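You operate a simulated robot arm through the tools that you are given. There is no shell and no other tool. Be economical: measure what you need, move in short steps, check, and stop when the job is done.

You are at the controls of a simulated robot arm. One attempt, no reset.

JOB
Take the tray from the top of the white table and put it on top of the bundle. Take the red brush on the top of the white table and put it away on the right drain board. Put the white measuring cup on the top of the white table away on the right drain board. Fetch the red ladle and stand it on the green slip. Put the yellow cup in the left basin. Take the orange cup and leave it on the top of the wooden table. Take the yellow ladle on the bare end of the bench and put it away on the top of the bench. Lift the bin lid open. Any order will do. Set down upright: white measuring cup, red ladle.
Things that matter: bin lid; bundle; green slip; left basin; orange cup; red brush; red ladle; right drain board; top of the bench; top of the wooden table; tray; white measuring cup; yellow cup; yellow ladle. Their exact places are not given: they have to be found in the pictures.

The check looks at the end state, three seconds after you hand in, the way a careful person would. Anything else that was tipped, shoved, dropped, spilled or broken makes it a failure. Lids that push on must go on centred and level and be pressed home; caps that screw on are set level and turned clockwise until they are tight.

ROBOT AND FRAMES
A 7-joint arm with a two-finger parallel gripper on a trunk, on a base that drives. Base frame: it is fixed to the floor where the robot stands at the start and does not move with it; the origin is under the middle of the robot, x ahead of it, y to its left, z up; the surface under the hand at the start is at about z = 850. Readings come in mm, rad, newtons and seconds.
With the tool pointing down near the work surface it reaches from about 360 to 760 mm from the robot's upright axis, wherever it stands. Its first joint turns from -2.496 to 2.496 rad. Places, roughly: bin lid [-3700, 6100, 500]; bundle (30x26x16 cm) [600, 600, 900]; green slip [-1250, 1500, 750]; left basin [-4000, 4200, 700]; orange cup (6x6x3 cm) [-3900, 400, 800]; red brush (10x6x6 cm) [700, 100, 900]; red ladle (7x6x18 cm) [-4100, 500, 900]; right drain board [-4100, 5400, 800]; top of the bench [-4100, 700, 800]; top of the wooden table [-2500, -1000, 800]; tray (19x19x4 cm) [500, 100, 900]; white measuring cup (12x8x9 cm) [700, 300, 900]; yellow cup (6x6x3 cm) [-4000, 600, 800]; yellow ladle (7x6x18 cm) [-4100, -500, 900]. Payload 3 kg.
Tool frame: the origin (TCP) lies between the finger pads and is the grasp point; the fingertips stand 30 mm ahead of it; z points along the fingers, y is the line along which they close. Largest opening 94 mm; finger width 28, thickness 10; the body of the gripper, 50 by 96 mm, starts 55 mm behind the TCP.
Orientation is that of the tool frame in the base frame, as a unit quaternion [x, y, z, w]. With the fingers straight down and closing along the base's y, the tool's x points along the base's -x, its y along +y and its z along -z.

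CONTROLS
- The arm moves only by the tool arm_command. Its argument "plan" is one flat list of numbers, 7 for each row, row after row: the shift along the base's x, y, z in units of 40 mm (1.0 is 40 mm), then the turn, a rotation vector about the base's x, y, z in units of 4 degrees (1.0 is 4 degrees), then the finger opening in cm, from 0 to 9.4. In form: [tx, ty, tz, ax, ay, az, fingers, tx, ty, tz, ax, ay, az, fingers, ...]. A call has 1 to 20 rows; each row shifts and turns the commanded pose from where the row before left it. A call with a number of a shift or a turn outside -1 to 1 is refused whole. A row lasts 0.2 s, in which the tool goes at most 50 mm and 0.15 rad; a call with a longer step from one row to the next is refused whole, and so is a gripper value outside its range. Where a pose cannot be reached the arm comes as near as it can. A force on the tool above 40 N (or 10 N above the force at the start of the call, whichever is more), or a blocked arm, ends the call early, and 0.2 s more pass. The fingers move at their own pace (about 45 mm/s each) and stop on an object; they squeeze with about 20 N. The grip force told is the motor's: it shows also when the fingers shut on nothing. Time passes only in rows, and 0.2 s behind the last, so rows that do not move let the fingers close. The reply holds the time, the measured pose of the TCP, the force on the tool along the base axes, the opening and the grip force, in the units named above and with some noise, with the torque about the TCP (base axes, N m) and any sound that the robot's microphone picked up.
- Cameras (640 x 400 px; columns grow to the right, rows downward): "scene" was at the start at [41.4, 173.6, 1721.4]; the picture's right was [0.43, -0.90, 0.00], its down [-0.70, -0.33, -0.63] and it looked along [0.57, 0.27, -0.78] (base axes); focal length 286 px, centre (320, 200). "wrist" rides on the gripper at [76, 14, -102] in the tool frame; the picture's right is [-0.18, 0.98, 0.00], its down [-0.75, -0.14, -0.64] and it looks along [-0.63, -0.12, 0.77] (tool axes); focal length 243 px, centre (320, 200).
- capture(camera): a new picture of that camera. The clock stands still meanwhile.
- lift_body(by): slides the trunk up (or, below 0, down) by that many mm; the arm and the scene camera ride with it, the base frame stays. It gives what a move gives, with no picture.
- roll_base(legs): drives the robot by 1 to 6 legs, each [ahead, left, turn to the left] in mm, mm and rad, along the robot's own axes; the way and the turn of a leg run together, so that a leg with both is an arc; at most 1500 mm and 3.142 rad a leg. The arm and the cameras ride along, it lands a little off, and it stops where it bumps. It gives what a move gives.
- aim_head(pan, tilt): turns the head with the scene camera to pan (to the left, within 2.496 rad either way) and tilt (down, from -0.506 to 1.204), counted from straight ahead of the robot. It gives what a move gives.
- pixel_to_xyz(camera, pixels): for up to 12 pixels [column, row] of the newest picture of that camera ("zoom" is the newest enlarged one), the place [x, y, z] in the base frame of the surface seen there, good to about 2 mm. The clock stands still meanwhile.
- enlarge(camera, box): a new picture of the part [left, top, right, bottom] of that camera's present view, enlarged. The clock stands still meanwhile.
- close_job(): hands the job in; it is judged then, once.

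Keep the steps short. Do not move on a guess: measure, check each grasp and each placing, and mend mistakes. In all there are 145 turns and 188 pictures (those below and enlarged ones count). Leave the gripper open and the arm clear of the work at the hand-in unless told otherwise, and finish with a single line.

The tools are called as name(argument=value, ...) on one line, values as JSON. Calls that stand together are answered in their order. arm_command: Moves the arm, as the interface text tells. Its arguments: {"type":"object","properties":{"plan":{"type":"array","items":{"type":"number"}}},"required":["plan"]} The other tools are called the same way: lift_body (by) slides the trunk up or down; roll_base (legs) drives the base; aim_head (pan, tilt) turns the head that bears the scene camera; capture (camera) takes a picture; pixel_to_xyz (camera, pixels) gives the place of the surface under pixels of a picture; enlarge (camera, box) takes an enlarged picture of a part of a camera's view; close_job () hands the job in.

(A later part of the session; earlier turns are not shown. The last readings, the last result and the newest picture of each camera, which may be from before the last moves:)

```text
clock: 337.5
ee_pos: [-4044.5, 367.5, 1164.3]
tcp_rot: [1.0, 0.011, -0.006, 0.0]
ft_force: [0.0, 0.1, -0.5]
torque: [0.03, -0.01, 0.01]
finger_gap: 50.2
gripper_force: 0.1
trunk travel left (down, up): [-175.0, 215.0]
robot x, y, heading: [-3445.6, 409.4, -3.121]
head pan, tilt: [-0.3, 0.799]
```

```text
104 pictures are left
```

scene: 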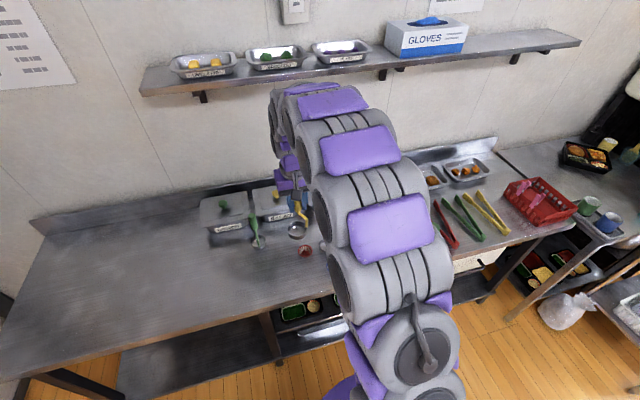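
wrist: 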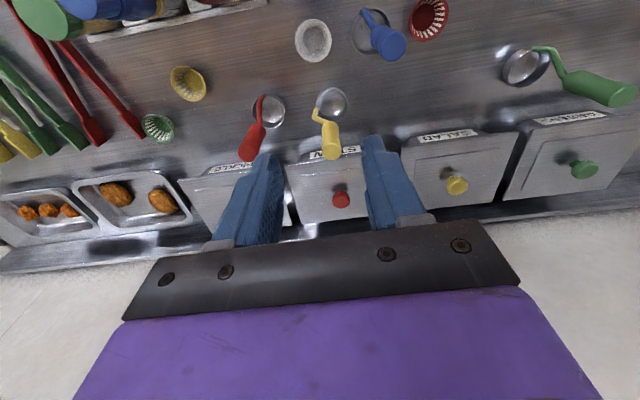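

The yellow ladle stands well. Next is the orange cup at (-3932,382). I'll turn the hand 90° so the fingers close along x, clear of the blue cup and the bottle tray.

arm_command(plan=[0.14, 0.02, -0.1, 0, 0, -1, 8, 0.14, 0.02, -0.1, 0, 0, -1, 8, 0.14, 0.02, -0.1, 0, 0, -1, 8, 0.14, 0.02, -0.1, 0, 0, -1, 8, 0.14, 0.02, -0.1, 0, 0, -1, 8, 0.14, 0.02, -0.1, 0, 0, -1, 8, 0.14, 0.02, -0.1, 0, 0, -1, 8, 0.14, 0.02, -0.1, 0, 0, -1, 8, 0.14, 0.02, -0.1, 0, 0, -1, 8, 0.14, 0.02, -0.1, 0, 0, -1, 8, 0.14, 0.02, -0.1, 0, 0, -1, 8, 0.14, 0.02, -0.1, 0, 0, -1, 8, 0.14, 0.02, -0.1, 0, 0, -1, 8, 0.14, 0.02, -0.1, 0, 0, -1, 8, 0.14, 0.02, -0.1, 0, 0, -1, 8, 0.14, 0.02, -0.1, 0, 0, -1, 8, 0.14, 0.02, -0.1, 0, 0, -1, 8, 0.14, 0.02, -0.1, 0, 0, -1, 8, 0.14, 0.02, -0.1, 0, 0, -1, 8, 0.14, 0.02, -0.1, 0, 0, -1, 8])

arm_command(plan=[0, 0, 0, 0, 0, -1, 8, 0, 0, 0, 0, 0, -1, 8, 0, 0, 0, 0, 0, -0.8, 8])

capture(camera="wrist")

```text
clock: 341.7
ee_pos: [-3933.3, 380.3, 1085.3]
tcp_rot: [0.772, -0.635, -0.005, -0.006]
ft_force: [0.5, 0.0, -0.5]
torque: [0.0, 0.0, 0.02]
finger_gap: 80.1
gripper_force: 0.0
trunk travel left (down, up): [-175.0, 215.0]
robot x, y, heading: [-3443.4, 406.8, -3.119]
head pan, tilt: [-0.3, 0.799]
```

```text
clock: 342.5
ee_pos: [-3932.4, 380.6, 1085.7]
tcp_rot: [-0.706, 0.708, 0.004, 0.006]
ft_force: [0.6, -0.2, -0.3]
torque: [0.03, 0.03, 0.0]
finger_gap: 79.8
gripper_force: 0.1
trunk travel left (down, up): [-175.0, 215.0]
robot x, y, heading: [-3447.5, 405.3, -3.12]
head pan, tilt: [-0.3, 0.799]
```

```text
103 pictures are left
```

wrist: 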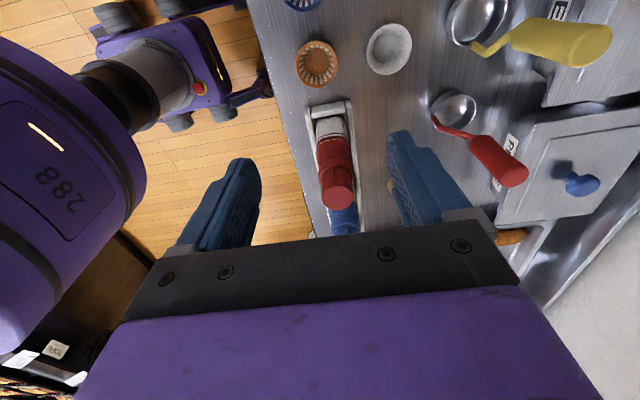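

pixel_to_xyz(camera="wrist", pixels=[[296, 58], [338, 60], [316, 40], [318, 83], [318, 68], [366, 45], [330, 108], [312, 115], [340, 190], [330, 150], [352, 105]])

enlarge(camera="wrist", box=[260, 0, 440, 130])

```text
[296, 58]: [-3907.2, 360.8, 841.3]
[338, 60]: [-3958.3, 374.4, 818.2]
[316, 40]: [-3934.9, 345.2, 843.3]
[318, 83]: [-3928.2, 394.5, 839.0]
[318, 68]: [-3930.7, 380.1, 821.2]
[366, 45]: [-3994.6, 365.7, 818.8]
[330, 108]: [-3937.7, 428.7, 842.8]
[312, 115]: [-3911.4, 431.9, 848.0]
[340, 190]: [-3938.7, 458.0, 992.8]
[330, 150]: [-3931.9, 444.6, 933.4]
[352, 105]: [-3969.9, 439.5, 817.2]
```

```text
3.08 times, centred on (350, 65) of wrist
```

zoom: 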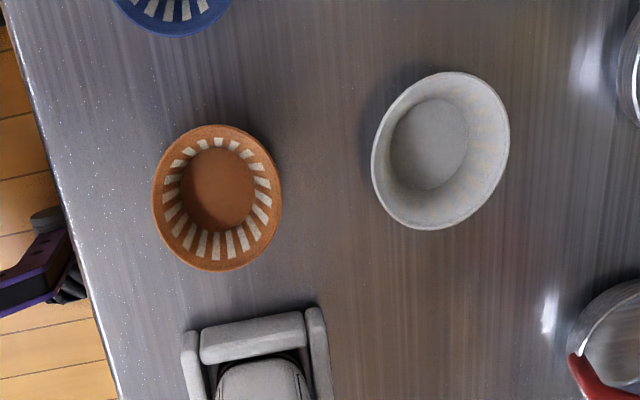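

The cup centre is (-3932,371), rim z≈843. I'll descend with 80 mm opening to z≈854 and close.

arm_command(plan=[0, -0.23, -0.9, 0, 0, 0, 8, 0, 0, -1, 0, 0, 0, 8, 0, 0, -1, 0, 0, 0, 8, 0, 0, -1, 0, 0, 0, 8, 0, 0, -1, 0, 0, 0, 8, 0, 0, -0.9, 0, 0, 0, 8, 0, 0, 0, 0, 0, 0, 0, 0, 0, 0, 0, 0, 0, 0, 0, 0, 0, 0, 0, 0, 0])

capture(camera="wrist")

```text
clock: 344.5
ee_pos: [-3932.0, 372.0, 852.9]
tcp_rot: [0.707, -0.707, -0.005, -0.005]
ft_force: [-0.6, -0.5, 1.7]
torque: [-0.01, -0.04, -0.02]
finger_gap: 50.9
gripper_force: 19.9
trunk travel left (down, up): [-175.0, 215.0]
robot x, y, heading: [-3441.6, 406.6, -3.121]
head pan, tilt: [-0.3, 0.799]
```

```text
101 pictures are left
```

wrist: 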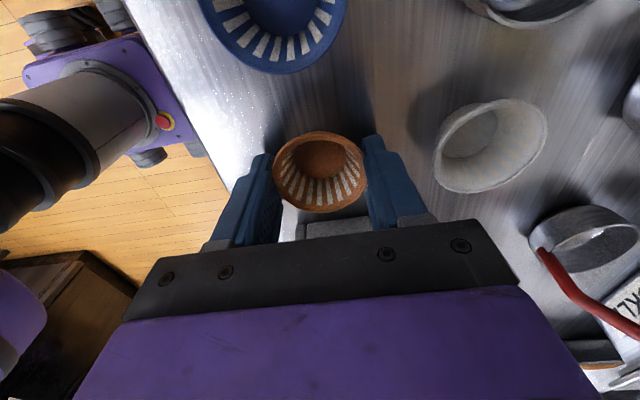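

Gripped (51 mm). Lifting and driving to the wooden table.

arm_command(plan=[0, 0, 0.4, 0, 0, 0, 0, 0, 0, 0.9, 0, 0, 0, 0, 0, 0, 1, 0, 0, 0, 0, 0, 0, 1, 0, 0, 0, 0, 0, 0, 1, 0, 0, 0, 0, 0, 0, 1, 0, 0, 0, 0, 0, 0, 1, 0, 0, 0, 0])

roll_base(legs=[[-940, 0, 0], [0, 0, 1.55], [600, 0, 0]])

aim_head(pan=0.35, tilt=0.8)

capture(camera="scene")

capture(camera="wrist")

```text
clock: 346.1
ee_pos: [-3932.6, 376.5, 1106.6]
tcp_rot: [-0.706, 0.708, 0.005, 0.007]
ft_force: [0.1, -0.2, 0.2]
torque: [0.01, 0.02, 0.0]
finger_gap: 51.0
gripper_force: 20.4
trunk travel left (down, up): [-175.0, 215.0]
robot x, y, heading: [-3445.7, 410.3, -3.123]
head pan, tilt: [-0.3, 0.799]
```

```text
clock: 357.9
ee_pos: [-2484.1, -673.0, 1105.0]
tcp_rot: [1.0, -0.026, -0.006, -0.001]
ft_force: [-0.7, 0.4, -0.2]
torque: [0.01, 0.01, 0.0]
finger_gap: 50.1
gripper_force: 20.1
trunk travel left (down, up): [-175.0, 215.0]
robot x, y, heading: [-2486.9, -185.8, -1.596]
head pan, tilt: [-0.3, 0.799]
```

```text
clock: 358.9
ee_pos: [-2483.9, -671.2, 1105.1]
tcp_rot: [1.0, -0.027, -0.007, 0.0]
ft_force: [0.6, 0.4, 0.2]
torque: [0.02, 0.04, -0.02]
finger_gap: 50.0
gripper_force: 19.8
trunk travel left (down, up): [-175.0, 215.0]
robot x, y, heading: [-2489.0, -183.4, -1.596]
head pan, tilt: [0.351, 0.799]
```

```text
100 pictures are left
```

scene: 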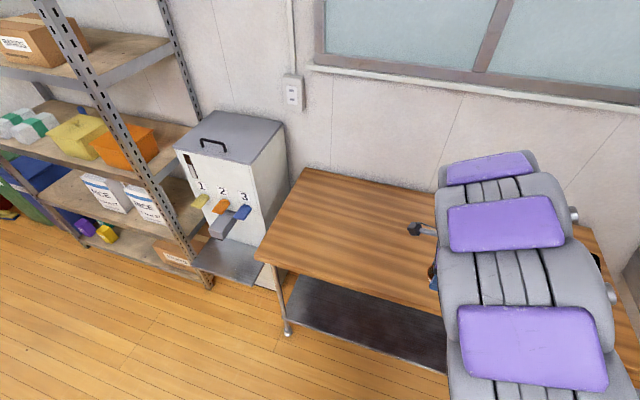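

```text
99 pictures are left
```

wrist: 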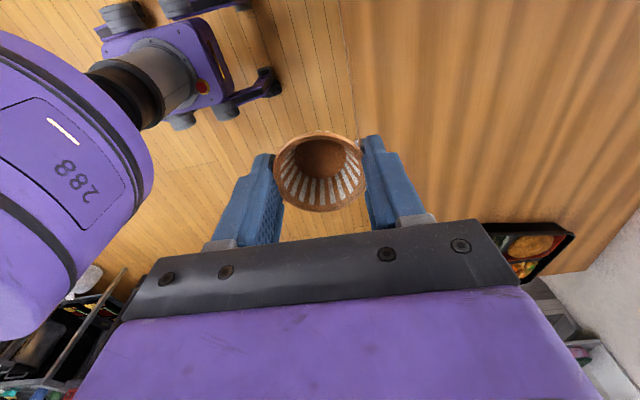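

The table is clear around (-2480,-880), z=848. Moving over and lowering.

arm_command(plan=[0, -0.9, 0, 0, 0, 0, 0, 0, -0.9, 0, 0, 0, 0, 0, 0, -0.9, -0.3, 0, 0, 0, 0, 0, -0.9, -0.5, 0, 0, 0, 0, 0, -0.9, -0.8, 0, 0, 0, 0, 0, -0.7, -0.9, 0, 0, 0, 0, 0, 0, -1, 0, 0, 0, 0, 0, 0, -1, 0, 0, 0, 0, 0, 0, -0.6, 0, 0, 0, 0, 0, 0, -0.2, 0, 0, 0, 0])

```text
clock: 361.1
ee_pos: [-2487.8, -878.6, 895.2]
tcp_rot: [1.0, -0.025, -0.007, 0.0]
ft_force: [-0.6, 0.7, 0.2]
torque: [0.0, 0.03, -0.02]
finger_gap: 49.7
gripper_force: 19.9
trunk travel left (down, up): [-175.0, 215.0]
robot x, y, heading: [-2489.3, -183.0, -1.6]
head pan, tilt: [0.351, 0.799]
```

arm_command(plan=[0, 0, -0.15, 0, 0, 0, 0, 0, 0, -0.1, 0, 0, 0, 0, 0, 0, -0.05, 0, 0, 0, 0])

capture(camera="wrist")

```text
clock: 361.9
ee_pos: [-2485.7, -879.4, 883.9]
tcp_rot: [1.0, -0.027, -0.007, 0.001]
ft_force: [-0.4, 2.3, 10.9]
torque: [0.07, 0.01, -0.05]
finger_gap: 49.4
gripper_force: 19.6
trunk travel left (down, up): [-175.0, 215.0]
robot x, y, heading: [-2488.4, -185.1, -1.605]
head pan, tilt: [0.351, 0.799]
```

```text
98 pictures are left
```

wrist: 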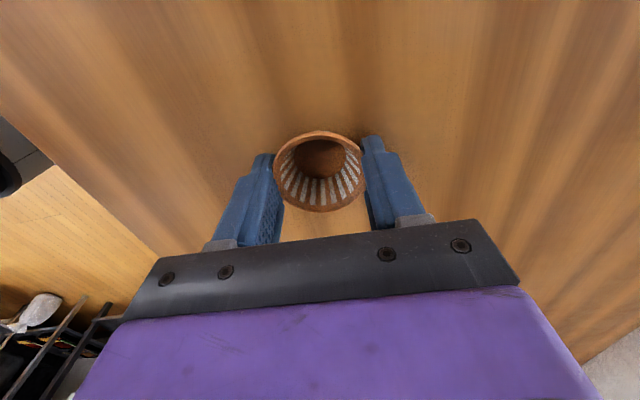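

Contact. Opening and rising.

arm_command(plan=[0, 0, 0, 0, 0, 0, 8, 0, 0, 0, 0, 0, 0, 8, 0, 0, 0.4, 0, 0, 0, 8, 0, 0, 1, 0, 0, 0, 8, 0, 0, 1, 0, 0, 0, 8, 0, 0, 1, 0, 0, 0, 8, 0, 0, 1, 0, 0, 0, 8, 0, 0.9, 1, 0, 0, 0, 8, 0, 0.9, 0.5, 0, 0, 0, 8, 0, 0.9, 0, 0, 0, 0, 8, 0, 0.9, 0, 0, 0, 0, 8, 0, 0.9, 0, 0, 0, 0, 8])

capture(camera="wrist")

roll_base(legs=[[-700, 0, 0], [0, 0, -1.545], [900, 0, 0]])

capture(camera="wrist")

```text
refused: row 8 steps farther than a row can; nothing moved
```

```text
97 pictures are left
```

wrist: 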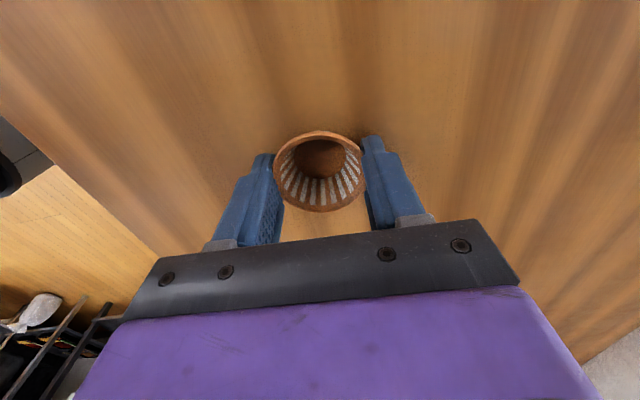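

```text
clock: 373.8
ee_pos: [-4080.3, 350.5, 881.5]
tcp_rot: [0.729, -0.685, -0.004, -0.005]
ft_force: [0.9, 0.2, -0.4]
torque: [-0.01, 0.04, 0.01]
finger_gap: 48.3
gripper_force: 20.0
trunk travel left (down, up): [-175.0, 215.0]
robot x, y, heading: [-3392.6, 437.7, -3.062]
head pan, tilt: [0.351, 0.799]
```

```text
96 pictures are left
```

wrist: 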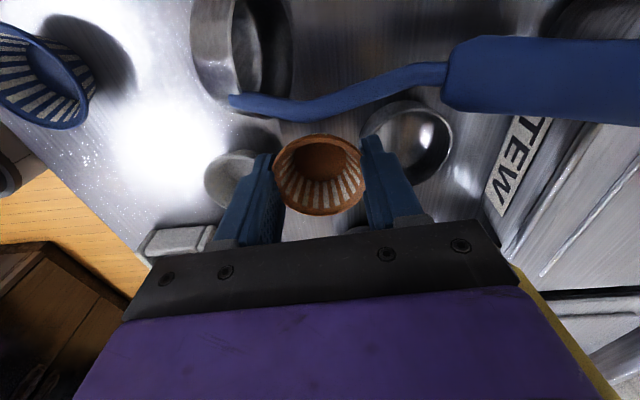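

The arm move was refused, so the base drove with the hand still low, into the bench items. I must not chain moves like that. I'll look before moving anything.

aim_head(pan=0.15, tilt=0.75)

capture(camera="scene")

enlarge(camera="scene", box=[220, 120, 440, 300])

```text
clock: 374.5
ee_pos: [-4079.5, 352.2, 883.7]
tcp_rot: [0.729, -0.685, -0.006, -0.004]
ft_force: [-0.2, 0.1, -0.3]
torque: [-0.01, 0.04, -0.03]
finger_gap: 48.6
gripper_force: 19.9
trunk travel left (down, up): [-175.0, 215.0]
robot x, y, heading: [-3389.1, 433.9, -3.06]
head pan, tilt: [0.15, 0.75]
```

```text
95 pictures are left
```

scene: 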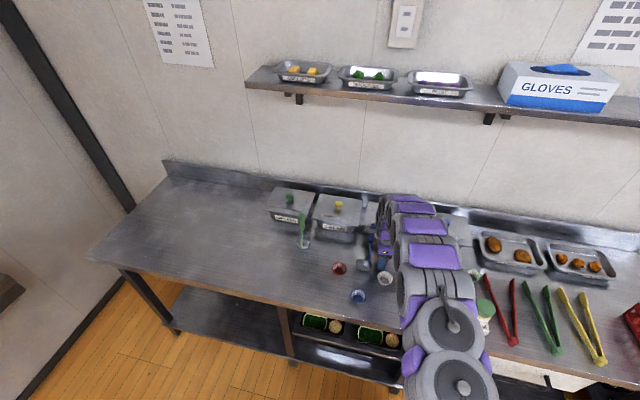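

```text
2.22 times, centred on (330, 210) of scene
```

zoom: 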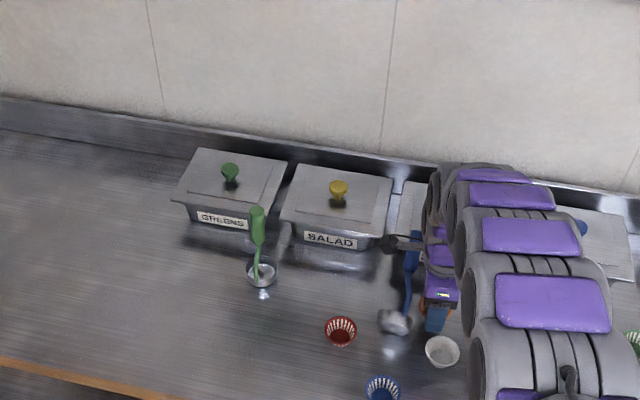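

The blue ladle has been knocked. I'll measure where the blue and yellow ladles are before withdrawing.

pixel_to_xyz(camera="wrist", pixels=[[235, 100], [350, 95], [450, 75], [540, 75], [630, 80], [245, 50], [375, 130], [410, 110], [445, 140], [540, 290], [580, 345], [235, 180]])

enlarge(camera="wrist", box=[180, 0, 640, 240])

aim_head(pan=-0.1, tilt=0.75)

enlarge(camera="scene", box=[200, 120, 420, 300])

```text
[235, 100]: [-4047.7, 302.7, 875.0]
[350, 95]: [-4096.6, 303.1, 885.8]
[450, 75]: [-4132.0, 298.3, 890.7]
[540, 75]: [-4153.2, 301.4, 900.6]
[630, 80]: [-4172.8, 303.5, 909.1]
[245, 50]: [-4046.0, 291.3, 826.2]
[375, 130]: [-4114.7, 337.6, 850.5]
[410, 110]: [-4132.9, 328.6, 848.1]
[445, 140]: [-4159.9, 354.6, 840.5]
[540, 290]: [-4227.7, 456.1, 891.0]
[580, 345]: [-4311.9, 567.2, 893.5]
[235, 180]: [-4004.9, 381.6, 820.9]
```

```text
1.39 times, centred on (410, 120) of wrist
```

zoom: 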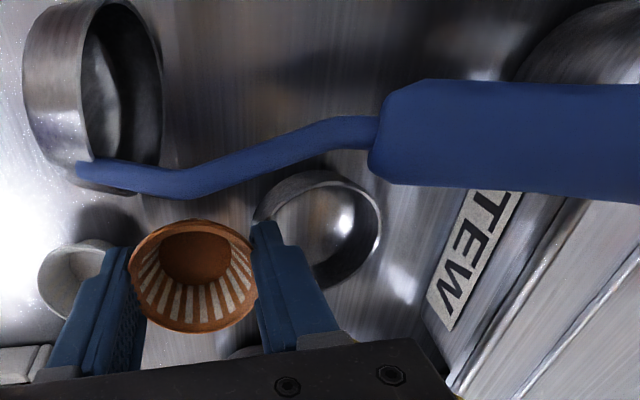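

```text
clock: 375.3
ee_pos: [-4077.9, 351.4, 883.1]
tcp_rot: [0.729, -0.685, -0.006, -0.003]
ft_force: [0.6, 0.3, 0.5]
torque: [-0.01, 0.02, 0.02]
finger_gap: 48.5
gripper_force: 20.3
trunk travel left (down, up): [-175.0, 215.0]
robot x, y, heading: [-3388.8, 433.2, -3.057]
head pan, tilt: [-0.099, 0.75]
```

```text
2.22 times, centred on (310, 210) of scene
```

zoom: 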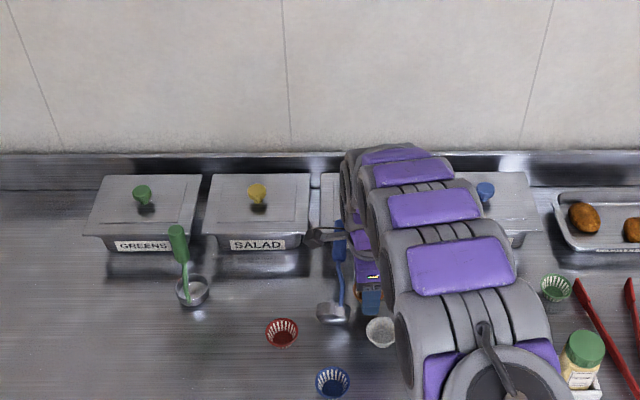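

The blue ladle leans on the STEW box and the yellow ladle behind the hand is displaced too. I'll withdraw gently: slightly toward the robot, then straight up, and look.

arm_command(plan=[0.2, 0, 0.05, 0, 0, 0, 0, 0.2, 0, 0.05, 0, 0, 0, 0, 0, 0, 0.4, 0, 0, 0, 0, 0, 0, 0.6, 0, 0, 0, 0, 0, 0, 0.8, 0, 0, 0, 0, 0, 0, 1, 0, 0, 0, 0, 0, 0, 1, 0, 0, 0, 0, 0, 0, 1, 0, 0, 0, 0, 0, 0, 1, 0, 0, 0, 0])

capture(camera="wrist")

```text
clock: 377.3
ee_pos: [-4062.7, 351.6, 1118.3]
tcp_rot: [0.729, -0.684, -0.006, -0.004]
ft_force: [-0.5, -0.1, 0.0]
torque: [0.03, -0.02, -0.03]
finger_gap: 48.3
gripper_force: 19.7
trunk travel left (down, up): [-175.0, 215.0]
robot x, y, heading: [-3391.1, 437.7, -3.057]
head pan, tilt: [-0.099, 0.75]
```

```text
91 pictures are left
```

wrist: 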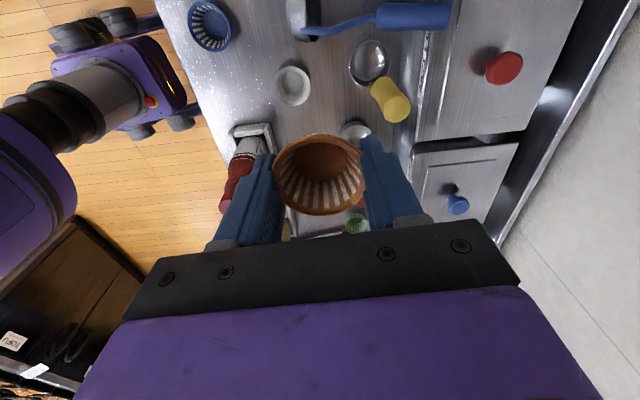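

The yellow ladle still stands; the blue one leans. I'll put the orange cup down first, driving to the wooden table with the hand high and verified rows.

roll_base(legs=[[-900, 0, 0], [0, 0, 1.467], [690, 0, 0]])

arm_command(plan=[0, 0, -1, 0, 0, 0, 0, 0, 0, -1, 0, 0, 0, 0, 0, 0, -1, 0, 0, 0, 0, 0, 0, -1, 0, 0, 0, 0])

capture(camera="wrist")

```text
clock: 389.0
ee_pos: [-2438.7, -848.5, 1116.4]
tcp_rot: [1.0, 0.001, -0.007, 0.001]
ft_force: [-0.7, -0.5, 0.0]
torque: [-0.02, 0.0, -0.02]
finger_gap: 48.7
gripper_force: 20.3
trunk travel left (down, up): [-175.0, 215.0]
robot x, y, heading: [-2483.9, -169.4, -1.541]
head pan, tilt: [-0.099, 0.75]
```

```text
clock: 390.0
ee_pos: [-2439.0, -844.5, 959.9]
tcp_rot: [1.0, 0.002, -0.007, 0.002]
ft_force: [-0.4, -0.8, -0.1]
torque: [-0.02, -0.02, -0.01]
finger_gap: 48.5
gripper_force: 19.7
trunk travel left (down, up): [-175.0, 215.0]
robot x, y, heading: [-2485.8, -169.6, -1.541]
head pan, tilt: [-0.099, 0.75]
```

```text
90 pictures are left
```

wrist: 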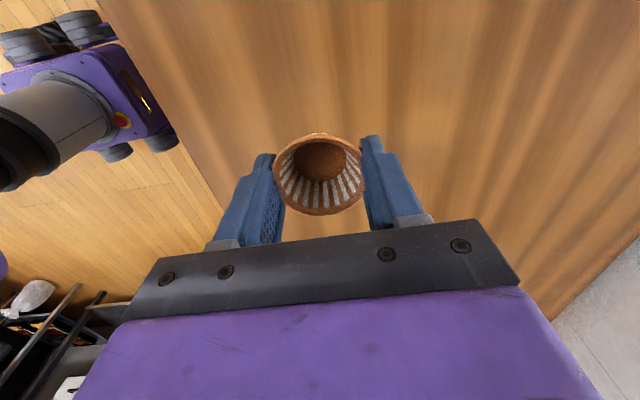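

Over a clear area of the wooden table. Lowering to contact (z≈884).

arm_command(plan=[0, 0, -0.9, 0, 0, 0, 0, 0, 0, -0.6, 0, 0, 0, 0, 0, 0, -0.2, 0, 0, 0, 0, 0, 0, -0.12, 0, 0, 0, 0, 0, 0, -0.08, 0, 0, 0, 0])

```text
clock: 391.2
ee_pos: [-2437.8, -844.6, 882.2]
tcp_rot: [1.0, 0.001, -0.007, 0.001]
ft_force: [-0.9, 0.0, 0.7]
torque: [0.02, -0.02, 0.03]
finger_gap: 48.5
gripper_force: 20.1
trunk travel left (down, up): [-175.0, 215.0]
robot x, y, heading: [-2481.5, -171.5, -1.543]
head pan, tilt: [-0.099, 0.75]
```

arm_command(plan=[0, 0, -0.06, 0, 0, 0, 0, 0, 0, -0.05, 0, 0, 0, 0, 0, 0, 0, 0, 0, 0, 7, 0, 0, 0, 0, 0, 0, 8, 0, 0, 0, 0, 0, 0, 8, 0, 0, 0.3, 0, 0, 0, 8, 0, 0, 0.9, 0, 0, 0, 8, 0, 0, 1, 0, 0, 0, 8, 0, 0, 1, 0, 0, 0, 8, 0, 0, 1, 0, 0, 0, 8, 0, 0, 1, 0, 0, 0, 8])

capture(camera="wrist")

```text
clock: 392.3
ee_pos: [-2440.1, -847.6, 882.1]
tcp_rot: [1.0, 0.002, -0.006, 0.01]
ft_force: [-0.9, 0.4, 0.2]
torque: [0.0, -0.01, 0.0]
finger_gap: 80.0
gripper_force: 0.0
trunk travel left (down, up): [-175.0, 215.0]
robot x, y, heading: [-2487.7, -170.0, -1.548]
head pan, tilt: [-0.099, 0.75]
stopped in row 5: the force on the tool passed its limit at 42 N (the readings are from after the stop); the commanded pose is now the measured one
```

```text
89 pictures are left
```

wrist: 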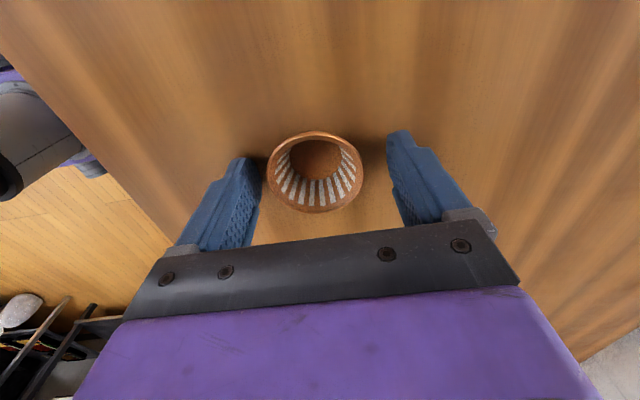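

The cup is free and upright. I'll rise straight up and pull in.

arm_command(plan=[0, 0, 0.5, 0, 0, 0, 8, 0, 0, 1, 0, 0, 0, 8, 0, 0, 1, 0, 0, 0, 8, 0, 0, 1, 0, 0, 0, 8, 0, 0, 1, 0, 0, 0, 8, 0, 0, 1, 0, 0, 0, 8, 0, 0, 1, 0, 0, 0, 8, 0, 0.8, 0.5, 0, 0, 0, 8, 0, 0.9, 0, 0, 0, 0, 8, 0, 0.9, 0, 0, 0, 0, 8])

capture(camera="wrist")

```text
clock: 394.5
ee_pos: [-2439.5, -745.1, 1163.0]
tcp_rot: [1.0, 0.002, -0.006, 0.008]
ft_force: [-0.3, -0.3, 0.9]
torque: [0.05, 0.03, 0.03]
finger_gap: 80.0
gripper_force: 0.1
trunk travel left (down, up): [-175.0, 215.0]
robot x, y, heading: [-2481.4, -173.2, -1.547]
head pan, tilt: [-0.099, 0.75]
```

```text
88 pictures are left
```

wrist: 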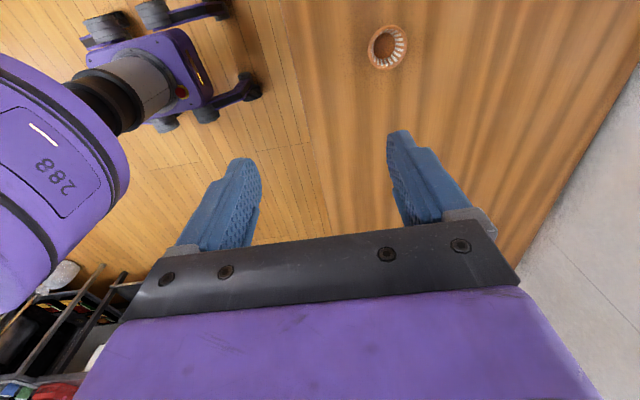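

The orange cup is done. Next, mend the blue ladle. Driving back to the bench with the hand high.

roll_base(legs=[[-560, 0, 0], [0, 0, -1.59], [820, 0, 0]])

capture(camera="wrist")

aim_head(pan=0.2, tilt=0.8)

capture(camera="scene")

```text
clock: 405.7
ee_pos: [-3897.8, 396.7, 1163.0]
tcp_rot: [-0.69, 0.724, 0.01, -0.001]
ft_force: [0.0, -0.3, -0.4]
torque: [0.02, -0.01, 0.0]
finger_gap: 79.9
gripper_force: 0.1
trunk travel left (down, up): [-175.0, 215.0]
robot x, y, heading: [-3321.0, 411.5, 3.114]
head pan, tilt: [-0.099, 0.75]
```

```text
87 pictures are left
```

wrist: 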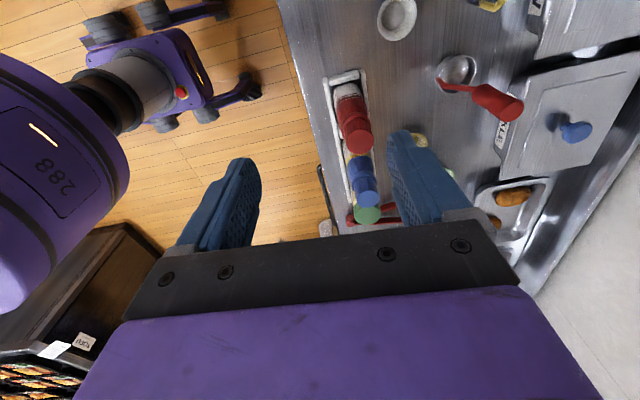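

```text
clock: 406.5
ee_pos: [-3895.9, 397.1, 1163.1]
tcp_rot: [-0.69, 0.724, 0.01, -0.001]
ft_force: [-0.6, 0.4, 0.6]
torque: [-0.03, -0.01, 0.01]
finger_gap: 80.2
gripper_force: 0.1
trunk travel left (down, up): [-175.0, 215.0]
robot x, y, heading: [-3321.3, 411.9, 3.118]
head pan, tilt: [0.201, 0.799]
```

```text
86 pictures are left
```

scene: 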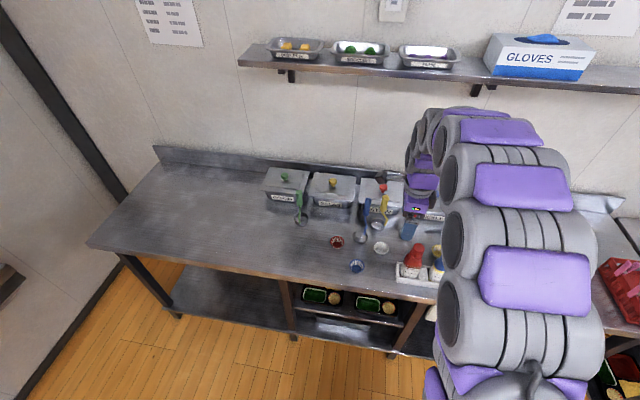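

Turning the hand back to the default yaw while moving above the blue ladle.

arm_command(plan=[-0.15, -0.12, 0, 0, 0, 1, 5, -0.15, -0.12, 0, 0, 0, 1, 5, -0.15, -0.12, 0, 0, 0, 1, 5, -0.15, -0.12, 0, 0, 0, 1, 5, -0.15, -0.12, 0, 0, 0, 1, 5, -0.15, -0.12, 0, 0, 0, 1, 5, -0.15, -0.12, 0, 0, 0, 1, 5, -0.15, -0.12, 0, 0, 0, 1, 5, -0.15, -0.12, 0, 0, 0, 1, 5, -0.15, -0.12, 0, 0, 0, 1, 5, -0.15, -0.12, 0, 0, 0, 1, 5, -0.15, -0.12, 0, 0, 0, 1, 5, -0.15, -0.12, 0, 0, 0, 1, 5, -0.15, -0.12, 0, 0, 0, 1, 5, -0.15, -0.12, 0, 0, 0, 1, 5, -0.15, -0.12, 0, 0, 0, 1, 5, -0.15, -0.12, 0, 0, 0, 1, 5, -0.15, -0.12, 0, 0, 0, 1, 5, -0.15, -0.12, 0, 0, 0, 1, 5, -0.15, -0.12, 0, 0, 0, 1, 5])

arm_command(plan=[0, 0, 0, 0, 0, 1, 5, 0, 0, 0, 0, 0, 1, 5, 0, 0, 0, 0, 0, 1, 5, 0, 0, 0, 0, 0, 0.2, 5])

capture(camera="wrist")

enlarge(camera="wrist", box=[250, 60, 430, 200])

```text
clock: 410.7
ee_pos: [-4016.1, 299.5, 1162.5]
tcp_rot: [0.994, -0.11, -0.007, 0.008]
ft_force: [-0.2, -0.1, -0.1]
torque: [-0.01, 0.03, 0.03]
finger_gap: 49.8
gripper_force: 0.1
trunk travel left (down, up): [-175.0, 215.0]
robot x, y, heading: [-3328.1, 414.9, 3.115]
head pan, tilt: [0.201, 0.799]
```

```text
clock: 411.7
ee_pos: [-4015.5, 301.1, 1162.8]
tcp_rot: [1.0, 0.002, -0.006, 0.009]
ft_force: [1.1, -0.1, -0.1]
torque: [-0.04, 0.0, -0.02]
finger_gap: 50.2
gripper_force: 0.2
trunk travel left (down, up): [-175.0, 215.0]
robot x, y, heading: [-3324.4, 413.6, 3.118]
head pan, tilt: [0.201, 0.799]
```

```text
85 pictures are left
```

wrist: 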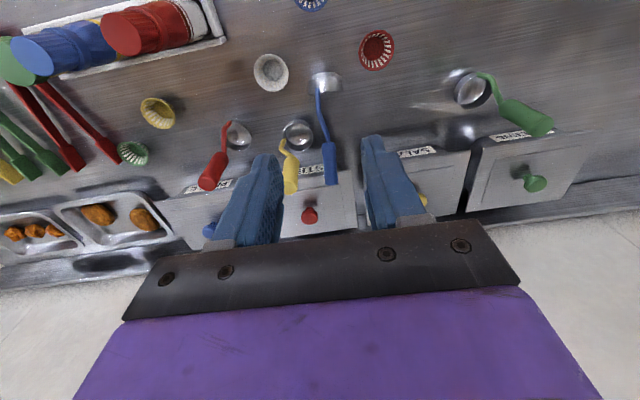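

```text
2.86 times, centred on (340, 130) of wrist
```

zoom: 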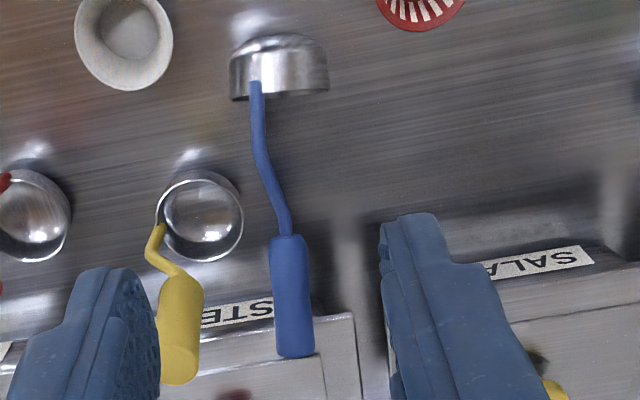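

pixel_to_xyz(camera="zoom", pixels=[[256, 90], [262, 160], [286, 230], [290, 260], [293, 300], [295, 340], [180, 310], [178, 365], [200, 215], [235, 60], [325, 65], [280, 40]])

```text
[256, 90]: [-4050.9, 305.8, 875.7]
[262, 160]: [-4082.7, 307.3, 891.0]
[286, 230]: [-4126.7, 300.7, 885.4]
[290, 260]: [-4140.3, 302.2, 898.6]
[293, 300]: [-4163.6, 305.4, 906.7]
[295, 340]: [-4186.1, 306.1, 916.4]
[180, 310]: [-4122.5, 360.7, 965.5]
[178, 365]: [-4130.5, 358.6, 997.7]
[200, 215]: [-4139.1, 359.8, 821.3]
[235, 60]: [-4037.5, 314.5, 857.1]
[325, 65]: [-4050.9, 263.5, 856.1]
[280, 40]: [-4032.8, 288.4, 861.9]
```

The yellow ladle stands at y≈360, close to the blue handle. I'll lean the hand 25° away from it, approach the blue handle near (-4150,303,890) along that slant and check.

arm_command(plan=[-0.48, -0.29, -0.33, 0.893, 0, 0, 4, -0.48, -0.29, -0.33, 0.893, 0, 0, 4, -0.48, -0.29, -0.33, 0.893, 0, 0, 4, -0.48, -0.29, -0.33, 0.893, 0, 0, 4, -0.48, -0.29, -0.33, 0.893, 0, 0, 4, -0.48, -0.29, -0.33, 0.893, 0, 0, 4, -0.48, -0.29, -0.33, 0.893, 0, 0, 4, 0, 0.36, -0.77, 0, 0, 0, 4, 0, 0.36, -0.77, 0, 0, 0, 4, 0, 0.36, -0.77, 0, 0, 0, 4])

capture(camera="wrist")

enlarge(camera="scene", box=[280, 150, 460, 290])

```text
clock: 413.9
ee_pos: [-4043.7, 337.5, 1000.2]
tcp_rot: [0.978, 0.002, -0.006, -0.207]
ft_force: [-0.5, -0.1, -0.4]
torque: [-0.05, 0.03, 0.02]
finger_gap: 39.8
gripper_force: 0.1
out of reach, approached as far as the arm can: row 3, 4, 5, 6, 7
trunk travel left (down, up): [-175.0, 215.0]
robot x, y, heading: [-3325.1, 412.8, 3.119]
head pan, tilt: [0.201, 0.799]
```

```text
83 pictures are left
```

wrist: 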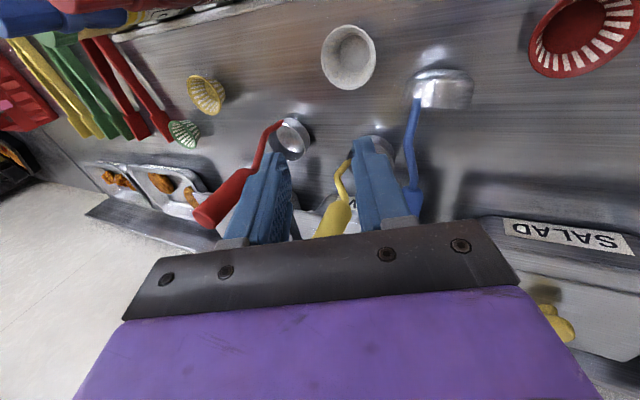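

```text
2.86 times, centred on (370, 220) of scene
```

zoom: 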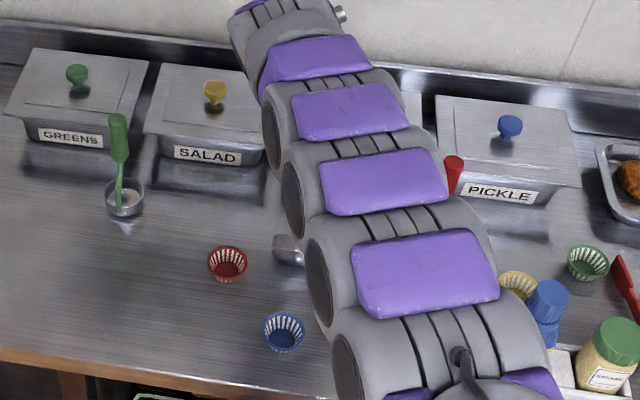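

Out of reach. I'll back up along the slant, then bring the base 110 mm closer and 90 mm left.

arm_command(plan=[0, -0.36, 0.77, 0, 0, 0, 4, 0, -0.36, 0.77, 0, 0, 0, 4, 0, -0.36, 0.77, 0, 0, 0, 4])

roll_base(legs=[[110, 90, 0]])

capture(camera="wrist")

```text
clock: 414.7
ee_pos: [-4045.0, 291.6, 1095.9]
tcp_rot: [0.978, 0.001, -0.005, -0.208]
ft_force: [0.0, 1.4, 0.1]
torque: [-0.02, 0.02, 0.03]
finger_gap: 40.1
gripper_force: 0.0
trunk travel left (down, up): [-175.0, 215.0]
robot x, y, heading: [-3321.8, 410.6, 3.114]
head pan, tilt: [0.201, 0.799]
```

```text
clock: 416.0
ee_pos: [-4160.8, 212.5, 1096.1]
tcp_rot: [0.979, 0.003, -0.005, -0.204]
ft_force: [-0.5, 1.0, 0.5]
torque: [-0.12, -0.01, 0.0]
finger_gap: 40.0
gripper_force: 0.0
trunk travel left (down, up): [-175.0, 215.0]
robot x, y, heading: [-3436.0, 324.1, 3.124]
head pan, tilt: [0.201, 0.799]
```

```text
81 pictures are left
```

wrist: 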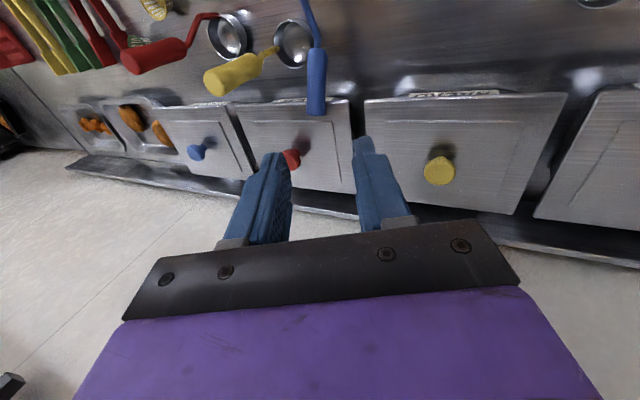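

Lined up. Approaching along the slant to the handle and closing.

arm_command(plan=[0.065, 0.33, -0.755, 0, 0, 0, 4, 0.065, 0.33, -0.755, 0, 0, 0, 4, 0.065, 0.33, -0.755, 0, 0, 0, 4, 0.065, 0.33, -0.755, 0, 0, 0, 4, 0.065, 0.33, -0.755, 0, 0, 0, 4, 0, 0.31, -0.69, 0, 0, 0, 4, 0, 0.31, -0.69, 0, 0, 0, 4, 0, 0, 0, 0, 0, 0, 0, 0, 0, 0, 0, 0, 0, 0, 0, 0, 0, 0, 0, 0, 0])

capture(camera="wrist")

```text
clock: 418.2
ee_pos: [-4144.9, 301.1, 890.4]
tcp_rot: [0.978, 0.001, -0.006, -0.207]
ft_force: [0.4, 1.1, 0.4]
torque: [-0.1, 0.09, -0.02]
finger_gap: 25.0
gripper_force: 20.2
trunk travel left (down, up): [-175.0, 215.0]
robot x, y, heading: [-3439.4, 323.7, 3.119]
head pan, tilt: [0.201, 0.799]
```

```text
80 pictures are left
```

wrist: 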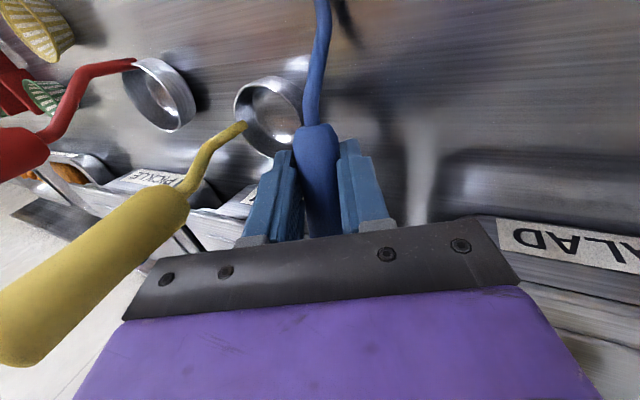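

The blue handle is held. I'll back out along the slant, then rotate it upright about y.

arm_command(plan=[0, -0.2, 0.45, 0, 0, 0, 0, 0, -0.36, 0.87, 0, 0, 0, 0, 0, -0.36, 0.87, 0, 0, 0, 0, 0, -0.36, 0.87, 0, 0, 0, 0, 0, -0.36, 0.87, 0, 0, 0, 0, 0, -0.36, 0.87, 0, 0, 0, 0, 0.17, 0, 0.1, 0, 1, 0, 0, 0.17, 0, 0.1, 0, 1, 0, 0, 0.17, 0, 0.1, 0, 1, 0, 0, 0.17, 0, 0.1, 0, 1, 0, 0, 0.17, 0, 0.1, 0, 1, 0, 0, 0.17, 0, 0, 0, 1, 0, 0, 0.17, 0, 0, 0, 1, 0, 0, 0.17, 0, 0, 0, 1, 0, 0, 0.17, 0, 0, 0, 1, 0, 0, 0.17, 0, 0, 0, 1, 0, 0, 0.17, 0, 0, 0, 1, 0, 0, 0.17, 0, 0, 0, 1, 0, 0, 0.17, 0, 0, 0, 1, 0, 0, 0.17, 0, 0, 0, 1, 0, 0])

arm_command(plan=[0.17, 0.4, 0, 0, 1, 0, 0, 0.17, 0.6, 0, 0, 1, 0, 0, 0.17, 0.6, 0, 0, 1, 0, 0, 0, 0.4, 0, 0, 0.25, 0, 0])

aim_head(pan=0.0, tilt=0.75)

capture(camera="wrist")

enlarge(camera="scene", box=[220, 120, 440, 290])

```text
clock: 422.4
ee_pos: [-4050.0, 209.1, 1106.0]
tcp_rot: [0.86, -0.094, -0.466, -0.185]
ft_force: [0.4, 0.0, -1.1]
torque: [-0.04, 0.0, 0.01]
finger_gap: 25.2
gripper_force: 19.8
trunk travel left (down, up): [-175.0, 215.0]
robot x, y, heading: [-3438.4, 325.9, 3.124]
head pan, tilt: [0.201, 0.799]
```

```text
clock: 423.4
ee_pos: [-4058.0, 253.5, 1111.5]
tcp_rot: [0.802, -0.119, -0.557, -0.178]
ft_force: [1.3, 0.7, -1.4]
torque: [0.0, -0.01, 0.02]
finger_gap: 25.1
gripper_force: 20.2
out of reach, approached as far as the arm can: row 3, 4
trunk travel left (down, up): [-175.0, 215.0]
robot x, y, heading: [-3437.5, 328.8, 3.115]
head pan, tilt: [0.201, 0.799]
```

```text
clock: 424.2
ee_pos: [-4058.8, 251.2, 1112.0]
tcp_rot: [0.802, -0.118, -0.558, -0.177]
ft_force: [0.5, 0.4, -0.8]
torque: [-0.01, -0.01, 0.01]
finger_gap: 24.7
gripper_force: 20.0
trunk travel left (down, up): [-175.0, 215.0]
robot x, y, heading: [-3440.5, 324.9, 3.119]
head pan, tilt: [0.0, 0.75]
```

```text
79 pictures are left
```

wrist: 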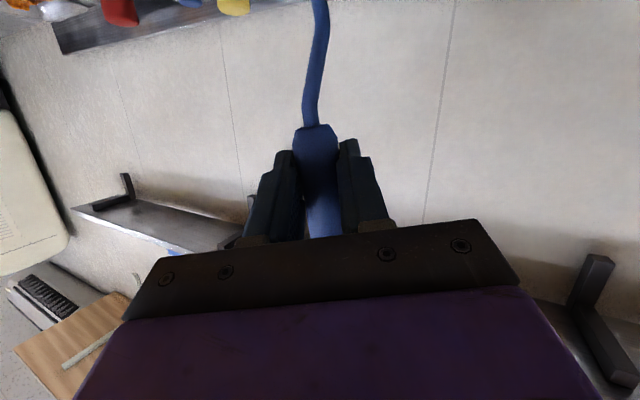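

```text
2.35 times, centred on (330, 205) of scene
```

zoom: 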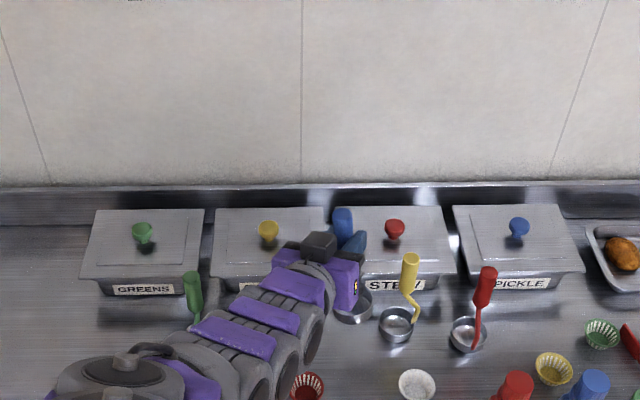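

The ladle is now upright (69.5° turned). I'll back the base 95 and go right 50 for reach, then extend and lower it to near its old spot (-4025,290).

roll_base(legs=[[-95, -50, 0]])

arm_command(plan=[-0.5, 0, 0, 0, 0, 0, 0, -0.5, 0, 0, 0, 0, 0, 0, -0.5, 0, -0.2, 0, 0, 0, 0, 0, 0, -0.6, 0, 0, 0, 0, 0, 0, -0.6, 0, 0, 0, 0])

capture(camera="scene")

enlarge(camera="scene", box=[240, 140, 420, 290])

```text
clock: 425.3
ee_pos: [-3960.7, 277.6, 1111.6]
tcp_rot: [0.801, -0.115, -0.558, -0.183]
ft_force: [0.3, -1.4, -2.0]
torque: [0.0, 0.0, -0.06]
finger_gap: 24.6
gripper_force: 20.4
trunk travel left (down, up): [-175.0, 215.0]
robot x, y, heading: [-3342.5, 366.5, 3.122]
head pan, tilt: [0.0, 0.75]
```

```text
clock: 426.5
ee_pos: [-4023.2, 307.1, 1056.5]
tcp_rot: [0.802, -0.121, -0.558, -0.174]
ft_force: [0.0, 0.3, -0.7]
torque: [0.01, -0.01, 0.05]
finger_gap: 24.6
gripper_force: 20.3
trunk travel left (down, up): [-175.0, 215.0]
robot x, y, heading: [-3341.8, 367.1, 3.118]
head pan, tilt: [0.0, 0.75]
```

```text
77 pictures are left
```

scene: 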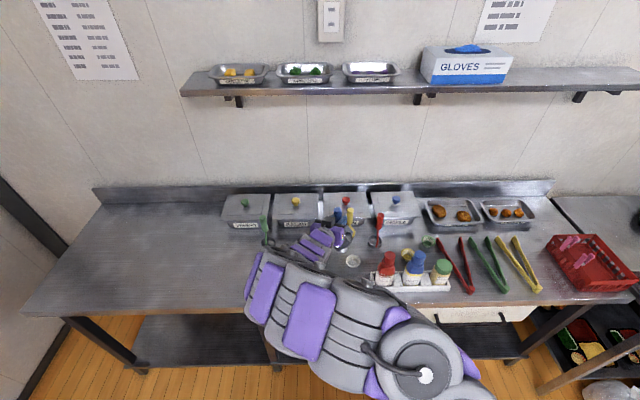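

```text
2.67 times, centred on (330, 215) of scene
```

zoom: 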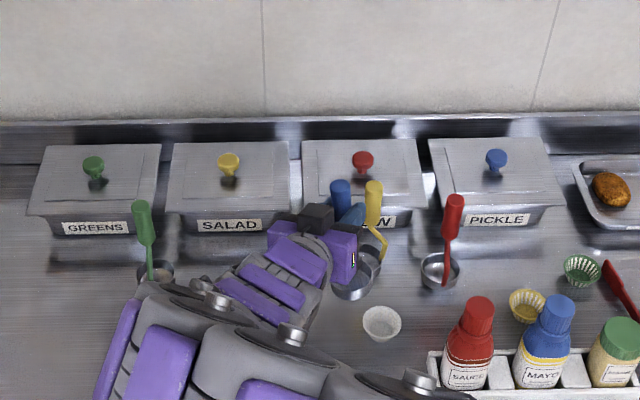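

pixel_to_xyz(camera="zoom", pixels=[[250, 300], [290, 330], [210, 295], [170, 340], [345, 290], [340, 190], [320, 215], [130, 330], [260, 380]])

```text
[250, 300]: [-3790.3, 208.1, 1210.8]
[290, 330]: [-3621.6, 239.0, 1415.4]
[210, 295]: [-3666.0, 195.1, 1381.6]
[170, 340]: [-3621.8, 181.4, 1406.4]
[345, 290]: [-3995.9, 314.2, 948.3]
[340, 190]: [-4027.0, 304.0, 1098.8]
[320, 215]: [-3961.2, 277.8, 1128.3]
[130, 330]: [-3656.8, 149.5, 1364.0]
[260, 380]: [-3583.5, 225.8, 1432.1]
```

The forearm is well above the cups. Lowering the blue ladle to just above the bench (shifting y -12).

arm_command(plan=[0, -0.15, -0.6, 0, 0, 0, 0, 0, -0.15, -0.6, 0, 0, 0, 0, 0, 0, -0.6, 0, 0, 0, 0, 0, 0, -0.4, 0, 0, 0, 0, 0, 0, -0.1, 0, 0, 0, 0, 0, 0, -0.06, 0, 0, 0, 0])

enlarge(camera="scene", box=[290, 180, 410, 280])

pixel_to_xyz(camera="zoom", pixels=[[190, 320], [230, 320], [260, 300], [200, 300]])

```text
clock: 427.9
ee_pos: [-4020.4, 282.7, 961.2]
tcp_rot: [0.802, -0.119, -0.558, -0.176]
ft_force: [0.6, 0.4, -1.2]
torque: [-0.07, 0.01, -0.01]
finger_gap: 24.6
gripper_force: 20.1
trunk travel left (down, up): [-175.0, 215.0]
robot x, y, heading: [-3340.4, 367.3, 3.117]
head pan, tilt: [0.0, 0.75]
```

```text
4.00 times, centred on (350, 230) of scene
```

zoom: 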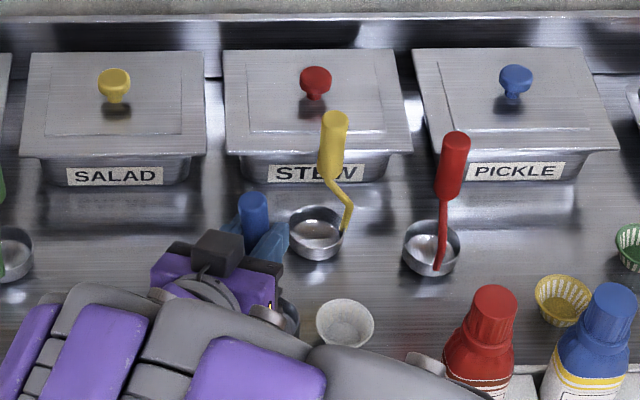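

```text
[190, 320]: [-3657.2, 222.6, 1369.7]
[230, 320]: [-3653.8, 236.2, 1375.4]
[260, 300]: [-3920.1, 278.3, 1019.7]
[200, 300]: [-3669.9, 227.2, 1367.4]
```

arm_command(plan=[0, 0, -0.05, 0, 0, 0, 0, 0, 0, -0.05, 0, 0, 0, 0, 0, 0, -0.05, 0, 0, 0, 0, 0, 0, -0.05, 0, 0, 0, 0])

```text
clock: 428.9
ee_pos: [-4018.8, 283.6, 958.5]
tcp_rot: [0.8, -0.119, -0.561, -0.176]
ft_force: [-0.9, -2.9, 24.3]
torque: [-0.25, 0.17, 0.02]
finger_gap: 24.6
gripper_force: 19.7
trunk travel left (down, up): [-175.0, 215.0]
robot x, y, heading: [-3343.0, 372.0, 3.12]
head pan, tilt: [0.0, 0.75]
```

Contact made. Opening and withdrawing along the hand axis.

arm_command(plan=[0, 0, 0.03, 0, 0, 0, 0, 0, 0, 0, 0, 0, 0, 5, 0, 0, 0, 0, 0, 0, 5, 0.3, -0.14, 0.11, 0, 0, 0, 5, 0.86, -0.41, 0.3, 0, 0, 0, 5, 0.86, -0.41, 0.3, 0, 0, 0, 5, 0.86, -0.41, 0.3, 0, 0, 0, 5])

capture(camera="scene")

capture(camera="wrist")

```text
clock: 430.5
ee_pos: [-3903.0, 229.1, 995.3]
tcp_rot: [0.802, -0.119, -0.558, -0.175]
ft_force: [-0.6, 0.2, 0.2]
torque: [-0.03, 0.0, -0.02]
finger_gap: 49.8
gripper_force: 0.2
trunk travel left (down, up): [-175.0, 215.0]
robot x, y, heading: [-3343.1, 370.0, 3.117]
head pan, tilt: [0.0, 0.75]
```

```text
74 pictures are left
```

scene: 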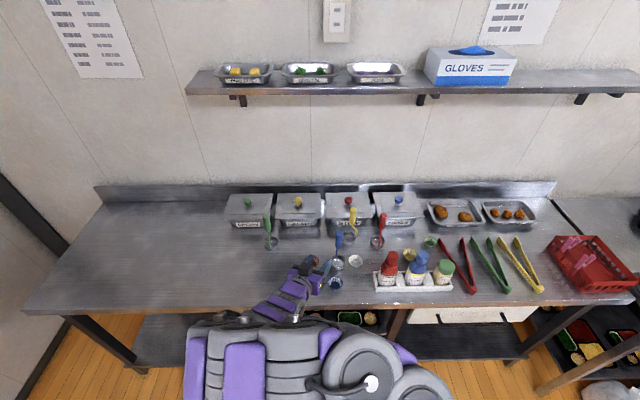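

```text
73 pictures are left
```

wrist: 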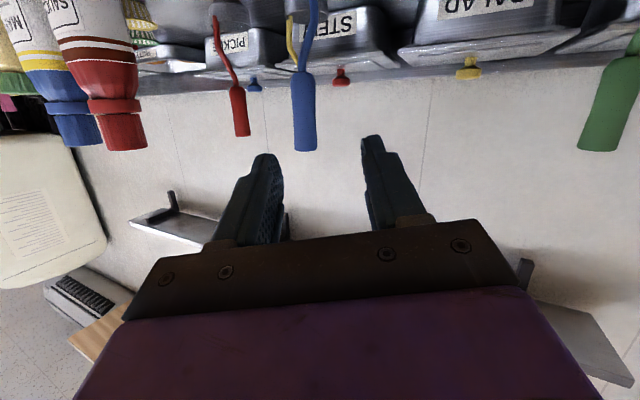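

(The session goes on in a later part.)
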